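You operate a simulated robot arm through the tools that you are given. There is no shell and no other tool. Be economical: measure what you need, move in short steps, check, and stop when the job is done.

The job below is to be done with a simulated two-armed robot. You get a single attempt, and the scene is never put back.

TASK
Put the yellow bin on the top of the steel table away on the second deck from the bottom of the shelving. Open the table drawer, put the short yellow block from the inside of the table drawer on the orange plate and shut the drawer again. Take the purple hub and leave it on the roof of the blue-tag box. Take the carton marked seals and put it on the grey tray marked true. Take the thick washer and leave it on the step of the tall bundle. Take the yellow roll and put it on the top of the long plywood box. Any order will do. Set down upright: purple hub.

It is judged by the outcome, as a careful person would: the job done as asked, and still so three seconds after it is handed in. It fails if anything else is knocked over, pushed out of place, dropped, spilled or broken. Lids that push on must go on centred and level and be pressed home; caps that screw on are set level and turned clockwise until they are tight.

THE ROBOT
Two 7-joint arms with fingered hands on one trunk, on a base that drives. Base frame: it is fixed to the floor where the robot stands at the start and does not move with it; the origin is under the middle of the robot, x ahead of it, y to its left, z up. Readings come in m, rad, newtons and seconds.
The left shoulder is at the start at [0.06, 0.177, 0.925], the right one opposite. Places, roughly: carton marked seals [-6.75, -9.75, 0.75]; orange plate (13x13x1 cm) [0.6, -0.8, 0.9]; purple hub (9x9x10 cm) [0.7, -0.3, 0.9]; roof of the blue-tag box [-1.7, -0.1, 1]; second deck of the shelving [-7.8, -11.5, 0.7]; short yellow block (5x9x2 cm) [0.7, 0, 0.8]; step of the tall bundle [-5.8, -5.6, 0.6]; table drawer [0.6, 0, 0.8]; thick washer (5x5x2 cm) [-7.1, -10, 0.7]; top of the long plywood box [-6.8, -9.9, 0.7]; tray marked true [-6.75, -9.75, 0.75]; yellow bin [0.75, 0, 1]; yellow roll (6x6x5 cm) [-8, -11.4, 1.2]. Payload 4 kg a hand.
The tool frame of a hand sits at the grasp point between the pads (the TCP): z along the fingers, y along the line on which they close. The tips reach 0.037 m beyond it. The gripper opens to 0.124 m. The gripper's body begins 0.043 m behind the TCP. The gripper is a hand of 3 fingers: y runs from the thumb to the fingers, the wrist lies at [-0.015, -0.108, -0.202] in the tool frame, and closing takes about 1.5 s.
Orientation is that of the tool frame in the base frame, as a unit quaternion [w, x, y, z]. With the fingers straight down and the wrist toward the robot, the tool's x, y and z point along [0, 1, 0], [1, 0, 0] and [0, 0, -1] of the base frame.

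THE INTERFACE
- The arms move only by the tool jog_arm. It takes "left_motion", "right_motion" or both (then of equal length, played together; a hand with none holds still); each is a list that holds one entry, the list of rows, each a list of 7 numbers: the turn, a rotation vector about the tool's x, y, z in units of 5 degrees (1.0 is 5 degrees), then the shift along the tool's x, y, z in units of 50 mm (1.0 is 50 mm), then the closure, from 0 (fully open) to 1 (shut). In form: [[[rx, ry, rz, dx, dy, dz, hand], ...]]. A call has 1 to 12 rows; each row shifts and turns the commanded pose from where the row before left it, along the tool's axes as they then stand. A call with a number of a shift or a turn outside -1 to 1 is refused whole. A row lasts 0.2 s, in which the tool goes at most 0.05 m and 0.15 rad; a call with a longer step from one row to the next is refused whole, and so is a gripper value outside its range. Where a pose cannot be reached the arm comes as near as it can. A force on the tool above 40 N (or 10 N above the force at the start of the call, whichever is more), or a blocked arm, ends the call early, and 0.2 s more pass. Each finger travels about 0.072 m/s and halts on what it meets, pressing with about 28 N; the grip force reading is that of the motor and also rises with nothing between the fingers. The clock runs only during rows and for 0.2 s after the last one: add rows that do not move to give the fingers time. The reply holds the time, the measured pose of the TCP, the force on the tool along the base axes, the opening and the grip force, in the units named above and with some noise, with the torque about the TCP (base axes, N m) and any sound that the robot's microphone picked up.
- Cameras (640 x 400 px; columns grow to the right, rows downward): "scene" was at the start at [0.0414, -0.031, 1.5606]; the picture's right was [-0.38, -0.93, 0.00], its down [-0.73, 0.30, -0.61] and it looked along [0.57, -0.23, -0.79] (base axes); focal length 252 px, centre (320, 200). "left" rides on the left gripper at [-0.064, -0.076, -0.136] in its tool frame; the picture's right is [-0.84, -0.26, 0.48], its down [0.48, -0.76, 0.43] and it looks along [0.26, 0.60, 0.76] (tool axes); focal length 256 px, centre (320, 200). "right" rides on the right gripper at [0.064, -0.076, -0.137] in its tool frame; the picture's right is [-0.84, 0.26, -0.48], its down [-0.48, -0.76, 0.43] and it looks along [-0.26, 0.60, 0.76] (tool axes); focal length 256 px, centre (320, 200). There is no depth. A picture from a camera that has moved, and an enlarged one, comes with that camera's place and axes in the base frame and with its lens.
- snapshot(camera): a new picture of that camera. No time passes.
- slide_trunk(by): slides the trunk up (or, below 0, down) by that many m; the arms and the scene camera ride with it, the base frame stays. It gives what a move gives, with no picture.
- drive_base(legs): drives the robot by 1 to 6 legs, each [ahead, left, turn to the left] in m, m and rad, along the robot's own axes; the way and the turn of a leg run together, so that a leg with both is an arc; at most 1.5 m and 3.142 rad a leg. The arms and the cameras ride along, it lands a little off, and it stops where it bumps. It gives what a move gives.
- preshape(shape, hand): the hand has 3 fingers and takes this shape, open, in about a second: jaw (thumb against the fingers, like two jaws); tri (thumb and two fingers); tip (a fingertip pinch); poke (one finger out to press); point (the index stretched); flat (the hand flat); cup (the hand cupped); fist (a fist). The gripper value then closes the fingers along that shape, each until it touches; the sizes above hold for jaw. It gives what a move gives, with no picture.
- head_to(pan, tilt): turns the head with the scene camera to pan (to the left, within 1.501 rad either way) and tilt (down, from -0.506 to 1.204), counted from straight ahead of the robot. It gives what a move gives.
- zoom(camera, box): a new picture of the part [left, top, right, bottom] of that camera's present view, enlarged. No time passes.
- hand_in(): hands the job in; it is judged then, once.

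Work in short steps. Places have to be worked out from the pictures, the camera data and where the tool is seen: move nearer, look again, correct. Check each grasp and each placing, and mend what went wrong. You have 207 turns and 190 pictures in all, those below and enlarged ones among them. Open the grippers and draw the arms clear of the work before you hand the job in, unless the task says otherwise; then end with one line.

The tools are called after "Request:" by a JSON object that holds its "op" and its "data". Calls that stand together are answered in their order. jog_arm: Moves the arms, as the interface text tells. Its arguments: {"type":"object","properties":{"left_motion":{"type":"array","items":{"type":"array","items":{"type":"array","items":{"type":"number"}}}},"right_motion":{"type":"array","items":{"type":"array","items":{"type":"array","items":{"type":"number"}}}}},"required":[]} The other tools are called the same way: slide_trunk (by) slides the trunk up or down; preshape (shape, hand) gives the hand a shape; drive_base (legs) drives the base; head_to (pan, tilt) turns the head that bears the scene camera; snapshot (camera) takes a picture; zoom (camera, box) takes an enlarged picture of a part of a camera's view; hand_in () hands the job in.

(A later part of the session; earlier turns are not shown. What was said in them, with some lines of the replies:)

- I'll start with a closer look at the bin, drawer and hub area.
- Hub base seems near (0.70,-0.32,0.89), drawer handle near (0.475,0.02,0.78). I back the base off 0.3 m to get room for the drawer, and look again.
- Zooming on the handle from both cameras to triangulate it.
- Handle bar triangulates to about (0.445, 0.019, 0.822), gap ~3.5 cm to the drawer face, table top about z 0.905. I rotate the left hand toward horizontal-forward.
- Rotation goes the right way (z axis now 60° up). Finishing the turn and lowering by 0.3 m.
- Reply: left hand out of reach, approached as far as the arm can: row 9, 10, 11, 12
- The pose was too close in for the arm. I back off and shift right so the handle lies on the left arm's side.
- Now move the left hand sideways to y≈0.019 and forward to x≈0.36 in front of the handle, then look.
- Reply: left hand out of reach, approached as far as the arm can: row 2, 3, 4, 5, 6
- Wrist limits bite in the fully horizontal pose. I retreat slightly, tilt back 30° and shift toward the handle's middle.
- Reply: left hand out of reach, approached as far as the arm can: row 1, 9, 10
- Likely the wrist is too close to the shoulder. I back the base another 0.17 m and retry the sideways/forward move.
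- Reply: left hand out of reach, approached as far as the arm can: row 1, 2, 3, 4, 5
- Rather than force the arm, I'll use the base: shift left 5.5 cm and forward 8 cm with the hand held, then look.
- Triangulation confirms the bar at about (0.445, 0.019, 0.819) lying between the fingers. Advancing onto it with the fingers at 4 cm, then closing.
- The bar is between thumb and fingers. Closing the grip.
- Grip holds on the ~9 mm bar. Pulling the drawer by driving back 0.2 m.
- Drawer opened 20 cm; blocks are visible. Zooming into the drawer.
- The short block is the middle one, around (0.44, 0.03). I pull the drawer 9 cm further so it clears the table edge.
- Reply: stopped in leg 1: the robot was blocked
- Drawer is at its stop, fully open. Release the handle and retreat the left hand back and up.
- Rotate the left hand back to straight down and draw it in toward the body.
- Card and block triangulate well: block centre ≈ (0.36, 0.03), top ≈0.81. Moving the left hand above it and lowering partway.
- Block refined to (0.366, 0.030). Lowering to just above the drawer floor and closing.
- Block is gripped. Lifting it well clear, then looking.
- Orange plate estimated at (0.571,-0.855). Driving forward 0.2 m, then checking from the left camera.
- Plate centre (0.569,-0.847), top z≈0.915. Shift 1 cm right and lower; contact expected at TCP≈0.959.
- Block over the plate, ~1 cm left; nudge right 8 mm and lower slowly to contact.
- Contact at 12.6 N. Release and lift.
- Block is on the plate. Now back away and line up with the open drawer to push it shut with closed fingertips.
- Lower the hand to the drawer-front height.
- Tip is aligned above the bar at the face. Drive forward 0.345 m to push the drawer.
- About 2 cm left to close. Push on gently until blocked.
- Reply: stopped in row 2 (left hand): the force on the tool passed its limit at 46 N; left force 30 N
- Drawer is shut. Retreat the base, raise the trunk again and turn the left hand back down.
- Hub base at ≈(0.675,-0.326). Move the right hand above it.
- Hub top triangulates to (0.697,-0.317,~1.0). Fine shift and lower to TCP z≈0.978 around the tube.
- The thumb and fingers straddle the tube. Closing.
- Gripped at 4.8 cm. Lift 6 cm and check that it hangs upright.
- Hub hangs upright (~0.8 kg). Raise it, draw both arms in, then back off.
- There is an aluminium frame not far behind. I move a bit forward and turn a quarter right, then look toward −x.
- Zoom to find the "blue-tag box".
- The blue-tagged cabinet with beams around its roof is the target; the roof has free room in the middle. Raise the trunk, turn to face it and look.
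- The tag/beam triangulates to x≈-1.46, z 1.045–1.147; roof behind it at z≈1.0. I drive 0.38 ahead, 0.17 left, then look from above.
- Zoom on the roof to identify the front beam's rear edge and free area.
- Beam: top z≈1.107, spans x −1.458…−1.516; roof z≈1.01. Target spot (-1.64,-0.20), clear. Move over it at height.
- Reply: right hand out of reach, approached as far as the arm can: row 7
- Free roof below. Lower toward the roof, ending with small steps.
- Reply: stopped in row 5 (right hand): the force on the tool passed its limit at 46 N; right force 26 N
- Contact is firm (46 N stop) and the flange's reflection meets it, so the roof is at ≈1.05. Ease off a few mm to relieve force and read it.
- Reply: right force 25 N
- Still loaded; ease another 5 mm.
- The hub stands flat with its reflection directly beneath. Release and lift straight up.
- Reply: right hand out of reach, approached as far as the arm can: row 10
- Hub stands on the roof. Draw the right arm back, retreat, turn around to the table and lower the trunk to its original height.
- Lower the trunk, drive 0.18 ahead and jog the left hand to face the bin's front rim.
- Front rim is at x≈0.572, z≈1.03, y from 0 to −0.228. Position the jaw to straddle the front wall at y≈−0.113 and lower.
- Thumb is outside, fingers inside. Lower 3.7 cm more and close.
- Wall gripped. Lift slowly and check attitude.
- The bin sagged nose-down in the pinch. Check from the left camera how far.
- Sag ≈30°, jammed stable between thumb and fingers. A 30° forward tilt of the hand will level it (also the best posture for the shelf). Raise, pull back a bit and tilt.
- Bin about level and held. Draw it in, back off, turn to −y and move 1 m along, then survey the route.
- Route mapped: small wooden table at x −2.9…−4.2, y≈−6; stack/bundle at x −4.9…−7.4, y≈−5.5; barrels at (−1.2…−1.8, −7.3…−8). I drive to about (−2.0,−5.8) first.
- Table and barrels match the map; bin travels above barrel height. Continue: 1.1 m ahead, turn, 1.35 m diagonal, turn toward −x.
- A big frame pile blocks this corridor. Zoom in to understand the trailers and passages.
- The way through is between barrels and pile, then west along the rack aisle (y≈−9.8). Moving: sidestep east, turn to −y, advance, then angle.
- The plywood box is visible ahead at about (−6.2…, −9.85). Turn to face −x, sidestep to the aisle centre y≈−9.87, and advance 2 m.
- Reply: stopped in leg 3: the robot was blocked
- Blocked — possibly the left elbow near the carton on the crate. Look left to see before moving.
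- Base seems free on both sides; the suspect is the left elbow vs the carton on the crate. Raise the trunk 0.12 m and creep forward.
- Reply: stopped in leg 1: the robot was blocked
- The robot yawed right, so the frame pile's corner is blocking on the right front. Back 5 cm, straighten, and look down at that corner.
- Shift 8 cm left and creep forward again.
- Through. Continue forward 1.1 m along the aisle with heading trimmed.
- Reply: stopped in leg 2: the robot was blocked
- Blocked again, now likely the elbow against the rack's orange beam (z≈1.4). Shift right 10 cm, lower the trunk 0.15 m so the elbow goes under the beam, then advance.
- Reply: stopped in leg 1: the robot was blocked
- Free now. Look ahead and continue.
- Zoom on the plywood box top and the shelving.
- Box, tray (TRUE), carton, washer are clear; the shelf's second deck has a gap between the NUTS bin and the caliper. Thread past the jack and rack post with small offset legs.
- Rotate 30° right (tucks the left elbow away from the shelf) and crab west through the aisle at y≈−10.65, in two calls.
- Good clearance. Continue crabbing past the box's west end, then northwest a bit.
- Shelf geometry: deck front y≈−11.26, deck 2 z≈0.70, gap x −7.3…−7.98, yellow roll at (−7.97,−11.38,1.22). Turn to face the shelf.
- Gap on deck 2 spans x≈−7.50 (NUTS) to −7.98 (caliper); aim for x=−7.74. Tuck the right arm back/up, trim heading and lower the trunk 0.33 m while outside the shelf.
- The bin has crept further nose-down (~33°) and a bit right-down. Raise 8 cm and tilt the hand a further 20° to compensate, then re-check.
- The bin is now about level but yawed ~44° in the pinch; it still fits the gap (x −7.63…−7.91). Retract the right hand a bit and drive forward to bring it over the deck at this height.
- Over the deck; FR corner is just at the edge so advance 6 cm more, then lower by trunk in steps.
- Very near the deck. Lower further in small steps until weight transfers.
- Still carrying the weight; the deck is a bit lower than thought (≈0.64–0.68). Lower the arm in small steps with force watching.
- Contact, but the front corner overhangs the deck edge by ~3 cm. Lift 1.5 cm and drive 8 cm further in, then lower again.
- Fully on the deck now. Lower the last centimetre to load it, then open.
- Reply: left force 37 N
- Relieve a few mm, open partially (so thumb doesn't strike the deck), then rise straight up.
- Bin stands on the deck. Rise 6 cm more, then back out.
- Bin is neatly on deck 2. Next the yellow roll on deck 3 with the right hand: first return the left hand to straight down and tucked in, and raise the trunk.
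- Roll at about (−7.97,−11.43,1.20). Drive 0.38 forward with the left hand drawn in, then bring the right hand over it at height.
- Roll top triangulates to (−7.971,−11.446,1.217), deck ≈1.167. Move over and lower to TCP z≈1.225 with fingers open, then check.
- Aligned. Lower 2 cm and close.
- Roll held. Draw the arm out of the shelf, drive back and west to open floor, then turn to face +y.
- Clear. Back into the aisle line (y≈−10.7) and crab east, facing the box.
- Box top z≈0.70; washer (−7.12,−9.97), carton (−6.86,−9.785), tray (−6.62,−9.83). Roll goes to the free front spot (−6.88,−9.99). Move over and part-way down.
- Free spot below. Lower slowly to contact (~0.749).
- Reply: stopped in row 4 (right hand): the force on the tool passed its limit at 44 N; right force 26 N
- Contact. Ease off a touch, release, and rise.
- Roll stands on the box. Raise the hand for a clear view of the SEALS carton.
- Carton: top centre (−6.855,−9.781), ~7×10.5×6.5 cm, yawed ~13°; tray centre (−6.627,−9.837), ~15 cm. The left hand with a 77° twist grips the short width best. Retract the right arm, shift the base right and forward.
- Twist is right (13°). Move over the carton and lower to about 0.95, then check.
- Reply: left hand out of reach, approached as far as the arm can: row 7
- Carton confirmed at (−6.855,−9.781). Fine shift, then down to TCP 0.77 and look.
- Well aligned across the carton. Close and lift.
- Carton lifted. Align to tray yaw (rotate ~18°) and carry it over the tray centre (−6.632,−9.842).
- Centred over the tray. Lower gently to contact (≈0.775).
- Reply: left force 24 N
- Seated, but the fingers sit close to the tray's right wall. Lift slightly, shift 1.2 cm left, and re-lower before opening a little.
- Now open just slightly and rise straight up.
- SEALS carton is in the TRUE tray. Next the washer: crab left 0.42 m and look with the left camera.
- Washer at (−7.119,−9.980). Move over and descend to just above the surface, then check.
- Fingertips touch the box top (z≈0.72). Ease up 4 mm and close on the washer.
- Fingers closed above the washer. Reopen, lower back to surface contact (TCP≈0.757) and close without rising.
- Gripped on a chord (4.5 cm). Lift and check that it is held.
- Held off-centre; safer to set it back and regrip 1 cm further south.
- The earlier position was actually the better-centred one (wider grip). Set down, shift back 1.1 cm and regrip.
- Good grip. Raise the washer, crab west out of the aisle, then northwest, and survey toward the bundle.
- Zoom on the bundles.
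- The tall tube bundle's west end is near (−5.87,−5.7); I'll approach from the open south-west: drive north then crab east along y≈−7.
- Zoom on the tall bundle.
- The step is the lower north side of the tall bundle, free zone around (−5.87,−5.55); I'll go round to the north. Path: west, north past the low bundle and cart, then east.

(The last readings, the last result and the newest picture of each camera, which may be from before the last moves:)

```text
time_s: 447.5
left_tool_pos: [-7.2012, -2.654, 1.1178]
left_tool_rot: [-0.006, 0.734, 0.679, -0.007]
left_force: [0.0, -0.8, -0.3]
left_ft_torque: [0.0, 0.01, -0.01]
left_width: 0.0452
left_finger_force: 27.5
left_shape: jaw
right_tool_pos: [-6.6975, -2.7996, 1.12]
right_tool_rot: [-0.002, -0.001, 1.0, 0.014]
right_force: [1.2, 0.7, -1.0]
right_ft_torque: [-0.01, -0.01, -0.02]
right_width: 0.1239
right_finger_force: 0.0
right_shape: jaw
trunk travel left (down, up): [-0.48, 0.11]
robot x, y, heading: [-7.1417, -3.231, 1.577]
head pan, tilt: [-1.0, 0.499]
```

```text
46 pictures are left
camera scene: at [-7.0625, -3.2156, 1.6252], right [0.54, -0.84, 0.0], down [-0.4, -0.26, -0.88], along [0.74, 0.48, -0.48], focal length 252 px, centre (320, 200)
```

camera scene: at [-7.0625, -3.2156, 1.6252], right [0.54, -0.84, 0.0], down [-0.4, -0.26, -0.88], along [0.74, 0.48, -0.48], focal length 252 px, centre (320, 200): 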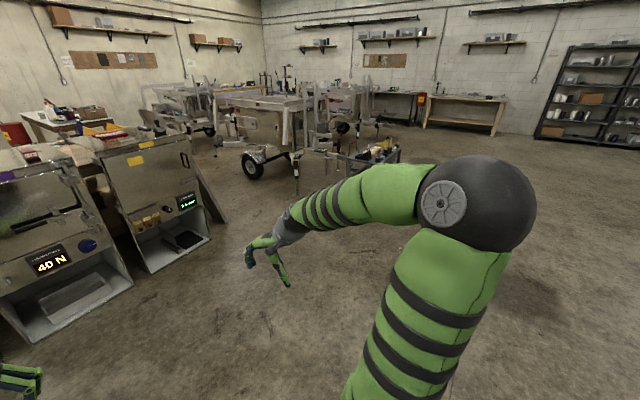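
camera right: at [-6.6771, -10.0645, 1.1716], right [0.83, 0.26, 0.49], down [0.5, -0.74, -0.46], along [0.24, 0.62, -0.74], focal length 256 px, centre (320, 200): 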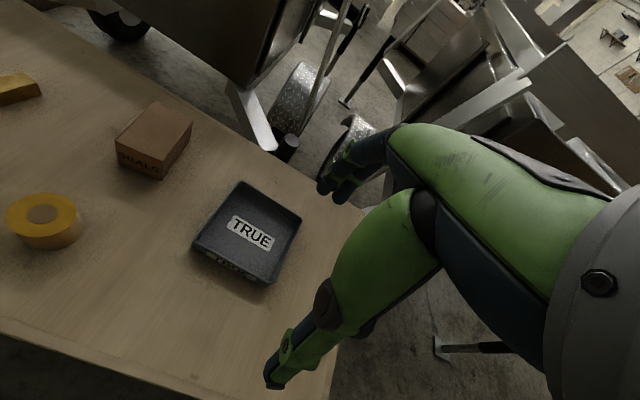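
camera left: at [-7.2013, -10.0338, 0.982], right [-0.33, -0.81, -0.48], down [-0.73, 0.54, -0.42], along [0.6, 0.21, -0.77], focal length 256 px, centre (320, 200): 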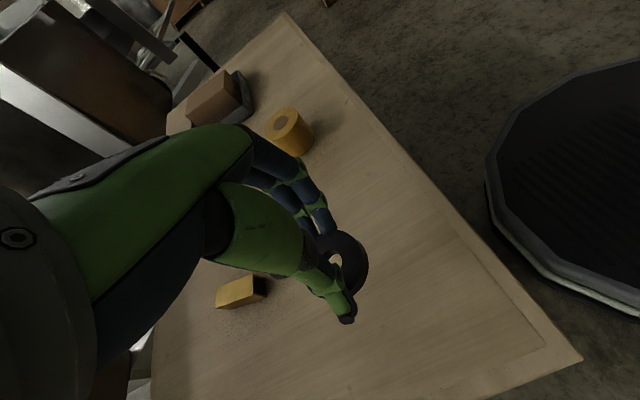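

Clear floor. Crab 1.3 m further east, then turn to face the bundle from the north.

Request:
{"op": "drive_base", "data": {"legs": [[0, -1.25, 0], [0, 0, -1.57], [0, 0, -1.575], [0.6, 0, 0]]}}

Request:
{"op": "head_to", "data": {"pan": 0.0, "tilt": 0.7}}

Request:
{"op": "snapshot", "data": {"camera": "scene"}}

```text
time_s: 464.5
left_tool_pos: [-5.8493, -4.4228, 1.1181]
left_tool_rot: [0.006, -0.67, 0.742, -0.006]
left_force: [0.5, -0.7, 0.1]
left_ft_torque: [0.01, 0.01, -0.02]
left_width: 0.0448
left_finger_force: 27.4
left_shape: jaw
right_tool_pos: [-6.3499, -4.2671, 1.1195]
right_tool_rot: [0.013, 1.0, -0.009, 0.002]
right_force: [0.0, -0.6, 0.0]
right_ft_torque: [0.0, 0.01, -0.01]
right_width: 0.1239
right_finger_force: 0.0
right_shape: jaw
trunk travel left (down, up): [-0.48, 0.11]
robot x, y, heading: [-5.8963, -3.8448, -1.587]
head pan, tilt: [-1.0, 0.499]
```

```text
time_s: 465.8
left_tool_pos: [-5.8493, -4.4224, 1.1206]
left_tool_rot: [0.007, -0.671, 0.741, -0.006]
left_force: [0.5, 0.7, -0.8]
left_ft_torque: [0.03, 0.0, 0.01]
left_width: 0.0449
left_finger_force: 28.1
left_shape: jaw
right_tool_pos: [-6.3492, -4.2671, 1.1188]
right_tool_rot: [0.014, 1.0, -0.009, 0.002]
right_force: [0.5, -0.1, 1.1]
right_ft_torque: [0.03, -0.03, -0.02]
right_width: 0.1235
right_finger_force: 0.1
right_shape: jaw
trunk travel left (down, up): [-0.48, 0.11]
robot x, y, heading: [-5.8977, -3.8442, -1.582]
head pan, tilt: [0.0, 0.7]
```

```text
45 pictures are left
camera scene: at [-5.8971, -3.9006, 1.6075], right [-1.0, 0.02, 0.0], down [0.01, 0.64, -0.77], along [-0.01, -0.76, -0.64], focal length 252 px, centre (320, 200)
```

scene: 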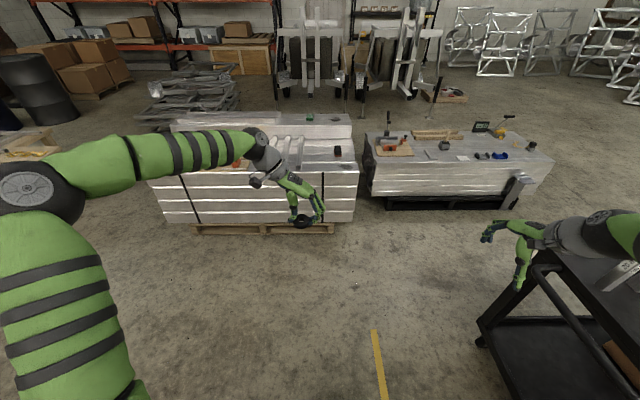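

Aligned north of the step. Drive forward 0.95 m and look closely.

Request:
{"op": "drive_base", "data": {"legs": [[0.95, 0, 0.011]]}}

Request:
{"op": "snapshot", "data": {"camera": "scene"}}

Request:
{"op": "snapshot", "data": {"camera": "left"}}

```text
time_s: 470.8
left_tool_pos: [-5.8604, -5.3756, 1.1195]
left_tool_rot: [0.006, -0.673, 0.74, -0.006]
left_force: [0.2, 0.0, -1.2]
left_ft_torque: [-0.03, 0.01, -0.02]
left_width: 0.0443
left_finger_force: 27.1
left_shape: jaw
right_tool_pos: [-6.3623, -5.2228, 1.1191]
right_tool_rot: [0.013, 1.0, -0.006, 0.002]
right_force: [-0.6, -0.3, 1.0]
right_ft_torque: [-0.03, -0.02, 0.0]
right_width: 0.1235
right_finger_force: 0.0
right_shape: jaw
trunk travel left (down, up): [-0.48, 0.11]
robot x, y, heading: [-5.9114, -4.7945, -1.583]
head pan, tilt: [0.0, 0.7]
```

```text
44 pictures are left
camera scene: at [-5.9102, -4.8545, 1.6074], right [-1.0, 0.01, 0.0], down [0.01, 0.64, -0.76], along [-0.01, -0.76, -0.64], focal length 252 px, centre (320, 200)
```

scene: 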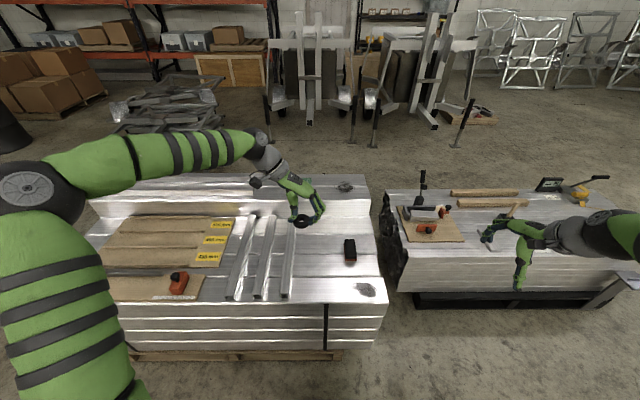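

```text
43 pictures are left
camera left: at [-5.7811, -5.3184, 1.2561], right [0.34, 0.81, -0.48], down [0.72, -0.55, -0.42], along [-0.61, -0.2, -0.77], focal length 256 px, centre (320, 200)
```

left: 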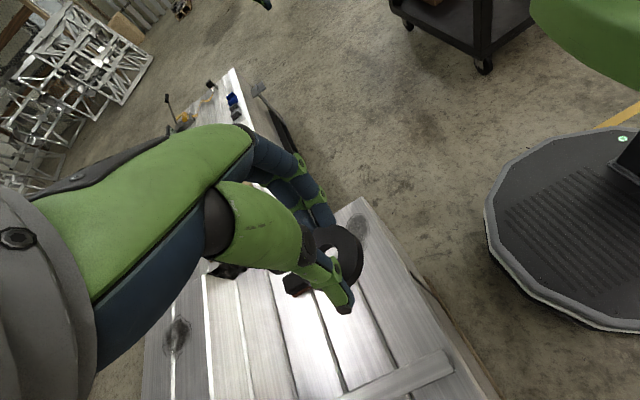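

Free spot between slats and eraser: target (−5.90,−5.57). Move over it and lower to z≈0.85, then check.

Request:
{"op": "jog_arm", "data": {"left_motion": [[[0, 0, 0, 0.98, 0.107, 0, 1], [0, 0, 0, 0.98, 0.107, 0, 1], [0, 0, 0, 0.98, 0.107, 0, 1], [0, 0, 0, 0.98, 0.107, 0, 1], [0, 0, 0, 0, 0, 0.9, 1], [0, 0, 0, 0, 0, 0.9, 1], [0, 0, 0, 0, 0, 0.9, 1], [0, 0, 0, 0, 0, 0.9, 1], [0, 0, 0, 0, 0, 0.9, 1], [0, 0, 0, 0, 0, 0.9, 1], [0, 0, 0, 0, 0, 0, 1]]]}}

Request:
{"op": "zoom", "data": {"camera": "scene", "box": [220, 170, 420, 295]}}

Request:
{"op": "snapshot", "data": {"camera": "left"}}

```text
time_s: 473.2
left_tool_pos: [-5.895, -5.5688, 0.8473]
left_tool_rot: [0.006, -0.673, 0.74, -0.007]
left_force: [0.2, -0.1, -1.6]
left_ft_torque: [0.03, 0.01, -0.02]
left_width: 0.0445
left_finger_force: 27.6
left_shape: jaw
right_tool_pos: [-6.3626, -5.221, 1.1194]
right_tool_rot: [0.014, 1.0, -0.007, 0.002]
right_force: [-0.3, -0.5, 0.1]
right_ft_torque: [-0.01, -0.03, 0.0]
right_width: 0.124
right_finger_force: 0.0
right_shape: jaw
trunk travel left (down, up): [-0.48, 0.11]
robot x, y, heading: [-5.917, -4.7958, -1.584]
head pan, tilt: [0.0, 0.7]
```

```text
3.20 times, centred on (320, 232) of scene
camera zoom: at [-5.9103, -4.8539, 1.6075], right [-1.0, 0.01, 0.0], down [0.01, 0.64, -0.76], along [-0.01, -0.76, -0.64], focal length 805 px, centre (320, 96)
```

zoom: 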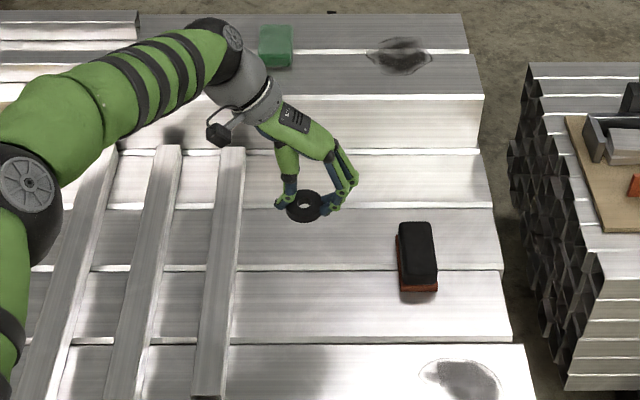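

```text
41 pictures are left
camera left: at [-5.8167, -5.5113, 0.9849], right [0.34, 0.81, -0.48], down [0.72, -0.55, -0.42], along [-0.61, -0.2, -0.77], focal length 256 px, centre (320, 200)
```

left: 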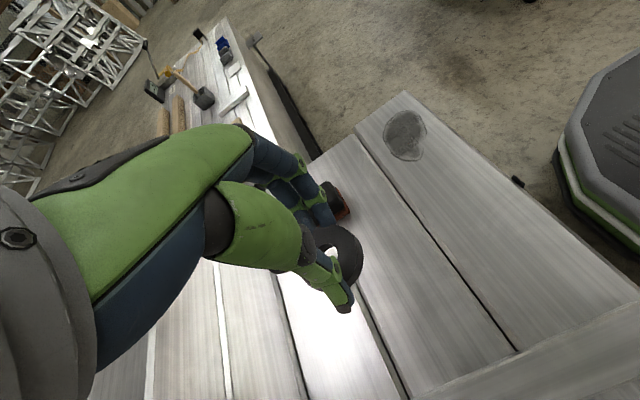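

Position good. Nudge 1.5 cm north to be mid-tube and lower until contact.

Request:
{"op": "jog_arm", "data": {"left_motion": [[[0, 0, 0, -0.35, 0, 0.4, 1], [0, 0, 0, 0, 0, 0.4, 1], [0, 0, 0, 0, 0, 0.3, 1], [0, 0, 0, 0, 0, 0.3, 1], [0, 0, 0, 0, 0, 0.2, 1], [0, 0, 0, 0, 0, 0.2, 1], [0, 0, 0, 0, 0, 0.2, 1], [0, 0, 0, 0, 0, 0, 1]]]}}

Request:
{"op": "zoom", "data": {"camera": "scene", "box": [260, 200, 380, 275]}}

```text
time_s: 475.0
left_tool_pos: [-5.8933, -5.5505, 0.7478]
left_tool_rot: [0.006, -0.673, 0.74, -0.007]
left_force: [0.2, -0.8, -0.4]
left_ft_torque: [0.01, -0.02, 0.01]
left_width: 0.0441
left_finger_force: 28.3
left_shape: jaw
right_tool_pos: [-6.3608, -5.2212, 1.1196]
right_tool_rot: [0.014, 1.0, -0.006, 0.002]
right_force: [-0.6, 0.4, 0.2]
right_ft_torque: [0.01, 0.0, 0.0]
right_width: 0.1237
right_finger_force: 0.1
right_shape: jaw
trunk travel left (down, up): [-0.48, 0.11]
robot x, y, heading: [-5.9116, -4.7987, -1.582]
head pan, tilt: [0.0, 0.7]
```

```text
5.33 times, centred on (320, 238) of scene
camera zoom: at [-5.9102, -4.854, 1.6074], right [-1.0, 0.01, 0.0], down [0.01, 0.64, -0.76], along [-0.01, -0.76, -0.64], focal length 1341 px, centre (320, 0)
```

zoom: 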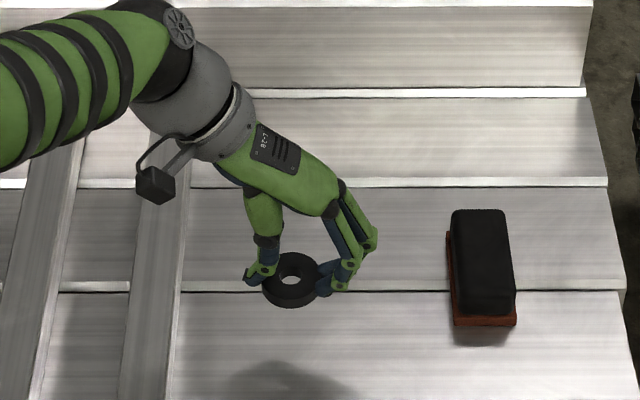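

Still above the surface (shadow offset). Continue down slowly.

Request:
{"op": "jog_arm", "data": {"left_motion": [[[0, 0, 0, 0, 0, 0.3, 1], [0, 0, 0, 0, 0, 0.25, 1], [0, 0, 0, 0, 0, 0.2, 1], [0, 0, 0, 0, 0, 0.2, 1], [0, 0, 0, 0, 0, 0.15, 1], [0, 0, 0, 0, 0, 0.15, 1], [0, 0, 0, 0, 0, 0.15, 1], [0, 0, 0, 0, 0, 0.15, 1], [0, 0, 0, 0, 0, 0.15, 1], [0, 0, 0, 0, 0, 0.15, 1], [0, 0, 0, 0, 0, 0, 1]]]}}

Request:
{"op": "zoom", "data": {"camera": "scene", "box": [260, 200, 380, 275]}}

```text
time_s: 477.1
left_tool_pos: [-5.8929, -5.5539, 0.667]
left_tool_rot: [0.002, -0.674, 0.739, -0.006]
left_force: [1.2, 9.1, 24.1]
left_ft_torque: [0.34, -0.41, 0.01]
left_width: 0.0448
left_finger_force: 28.1
left_shape: jaw
right_tool_pos: [-6.3621, -5.2209, 1.121]
right_tool_rot: [0.015, 1.0, -0.006, 0.001]
right_force: [0.4, 0.0, -0.7]
right_ft_torque: [0.03, 0.02, 0.03]
right_width: 0.1241
right_finger_force: 0.1
right_shape: jaw
trunk travel left (down, up): [-0.48, 0.11]
robot x, y, heading: [-5.9113, -4.795, -1.583]
head pan, tilt: [0.0, 0.7]
stopped in row 10 (left hand): the force on the tool passed its limit at 47 N (the readings are from after the stop); the commanded pose is now the measured one
```

```text
5.33 times, centred on (320, 238) of scene
camera zoom: at [-5.9102, -4.8522, 1.6077], right [-1.0, 0.01, 0.0], down [0.01, 0.64, -0.77], along [-0.01, -0.77, -0.64], focal length 1341 px, centre (320, 0)
```

zoom: 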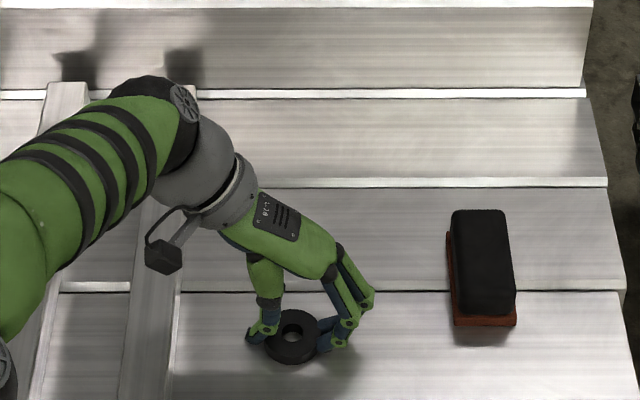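

Washer is on the step. Ease off a little, open and rise.

Request:
{"op": "jog_arm", "data": {"left_motion": [[[0, 0, 0, 0, 0, -0.06, 1], [0, 0, 0, 0, 0, 0, 0.6], [0, 0, 0, 0, 0, 0, 0.3], [0, 0, 0, 0, 0, 0, 0.2], [0, 0, 0, 0, 0, 0, 0.2], [0, 0, 0, 0, 0, -0.4, 0.2], [0, 0, 0, 0, 0, -0.9, 0.2], [0, 0, 0, 0, 0, -0.9, 0], [0, 0, 0, 0, 0, -0.9, 0], [0, 0, 0, 0, 0, -0.9, 0], [0, 0, 0, 0, 0, -0.9, 0], [0, 0, 0, 0, 0, -0.9, 0]]]}}

Request:
{"op": "zoom", "data": {"camera": "scene", "box": [220, 170, 420, 295]}}

```text
time_s: 479.8
left_tool_pos: [-5.8965, -5.5542, 0.9579]
left_tool_rot: [0.003, -0.673, 0.739, -0.005]
left_force: [0.1, -0.1, 0.5]
left_ft_torque: [-0.03, 0.01, -0.01]
left_width: 0.1239
left_finger_force: 0.1
left_shape: jaw
right_tool_pos: [-6.3623, -5.2205, 1.1197]
right_tool_rot: [0.015, 1.0, -0.006, 0.001]
right_force: [0.1, 0.2, -0.8]
right_ft_torque: [-0.04, -0.03, 0.05]
right_width: 0.1238
right_finger_force: 0.1
right_shape: jaw
trunk travel left (down, up): [-0.48, 0.11]
robot x, y, heading: [-5.9115, -4.797, -1.585]
head pan, tilt: [0.0, 0.7]
```

```text
3.20 times, centred on (320, 232) of scene
camera zoom: at [-5.9103, -4.8534, 1.6074], right [-1.0, 0.01, 0.0], down [0.01, 0.64, -0.77], along [-0.01, -0.77, -0.64], focal length 805 px, centre (320, 96)
```

zoom: 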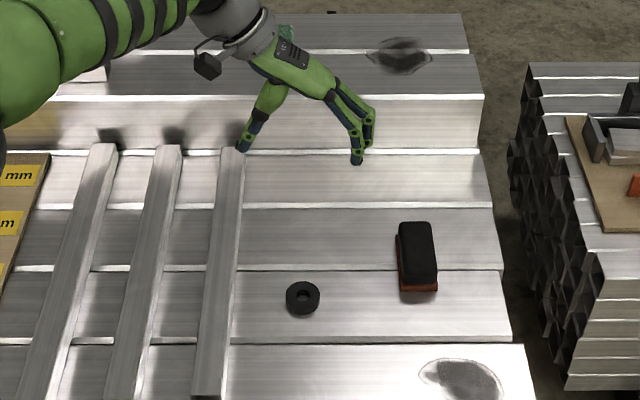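

Washer rests on the step. Back the robot clear of the work.

Request:
{"op": "drive_base", "data": {"legs": [[-0.6, 0, 0]]}}

Request:
{"op": "zoom", "data": {"camera": "scene", "box": [160, 60, 480, 260]}}

```text
time_s: 483.1
left_tool_pos: [-5.8892, -4.9667, 0.9582]
left_tool_rot: [0.003, -0.674, 0.739, -0.006]
left_force: [0.2, -0.5, 0.2]
left_ft_torque: [-0.06, 0.0, 0.01]
left_width: 0.1239
left_finger_force: 0.0
left_shape: jaw
right_tool_pos: [-6.354, -4.6337, 1.12]
right_tool_rot: [0.015, 1.0, -0.006, 0.001]
right_force: [-0.6, 0.1, 1.0]
right_ft_torque: [-0.05, -0.01, -0.04]
right_width: 0.1237
right_finger_force: 0.1
right_shape: jaw
trunk travel left (down, up): [-0.48, 0.11]
robot x, y, heading: [-5.9059, -4.2097, -1.582]
head pan, tilt: [0.0, 0.7]
```

```text
2.00 times, centred on (320, 160) of scene
camera zoom: at [-5.9036, -4.2657, 1.6075], right [-1.0, 0.01, 0.0], down [0.01, 0.64, -0.77], along [-0.01, -0.77, -0.64], focal length 503 px, centre (320, 280)
```

zoom: 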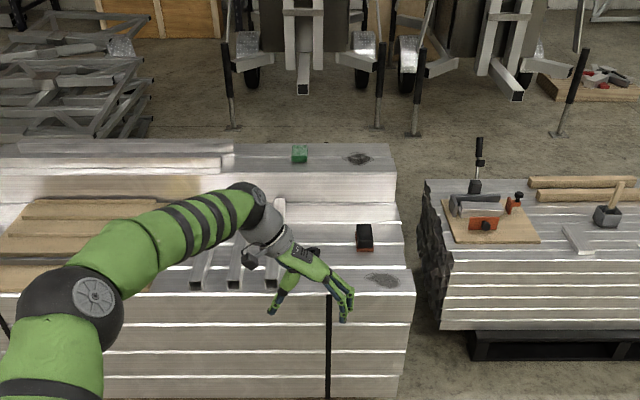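

Everything is placed, grippers are open and the arms are clear of the bundle. Handing in.

Request:
{"op": "hand_in", "data": {}}

```text
The job is handed in.
```

All six placements and the drawer are done and handed in, each checked by camera, with the purple hub standing upright. The yellow bin sits at an angle on its deck, and while driving I bumped a few times against the frame pile and pallet rack, with no sound or visible shift of anything there.
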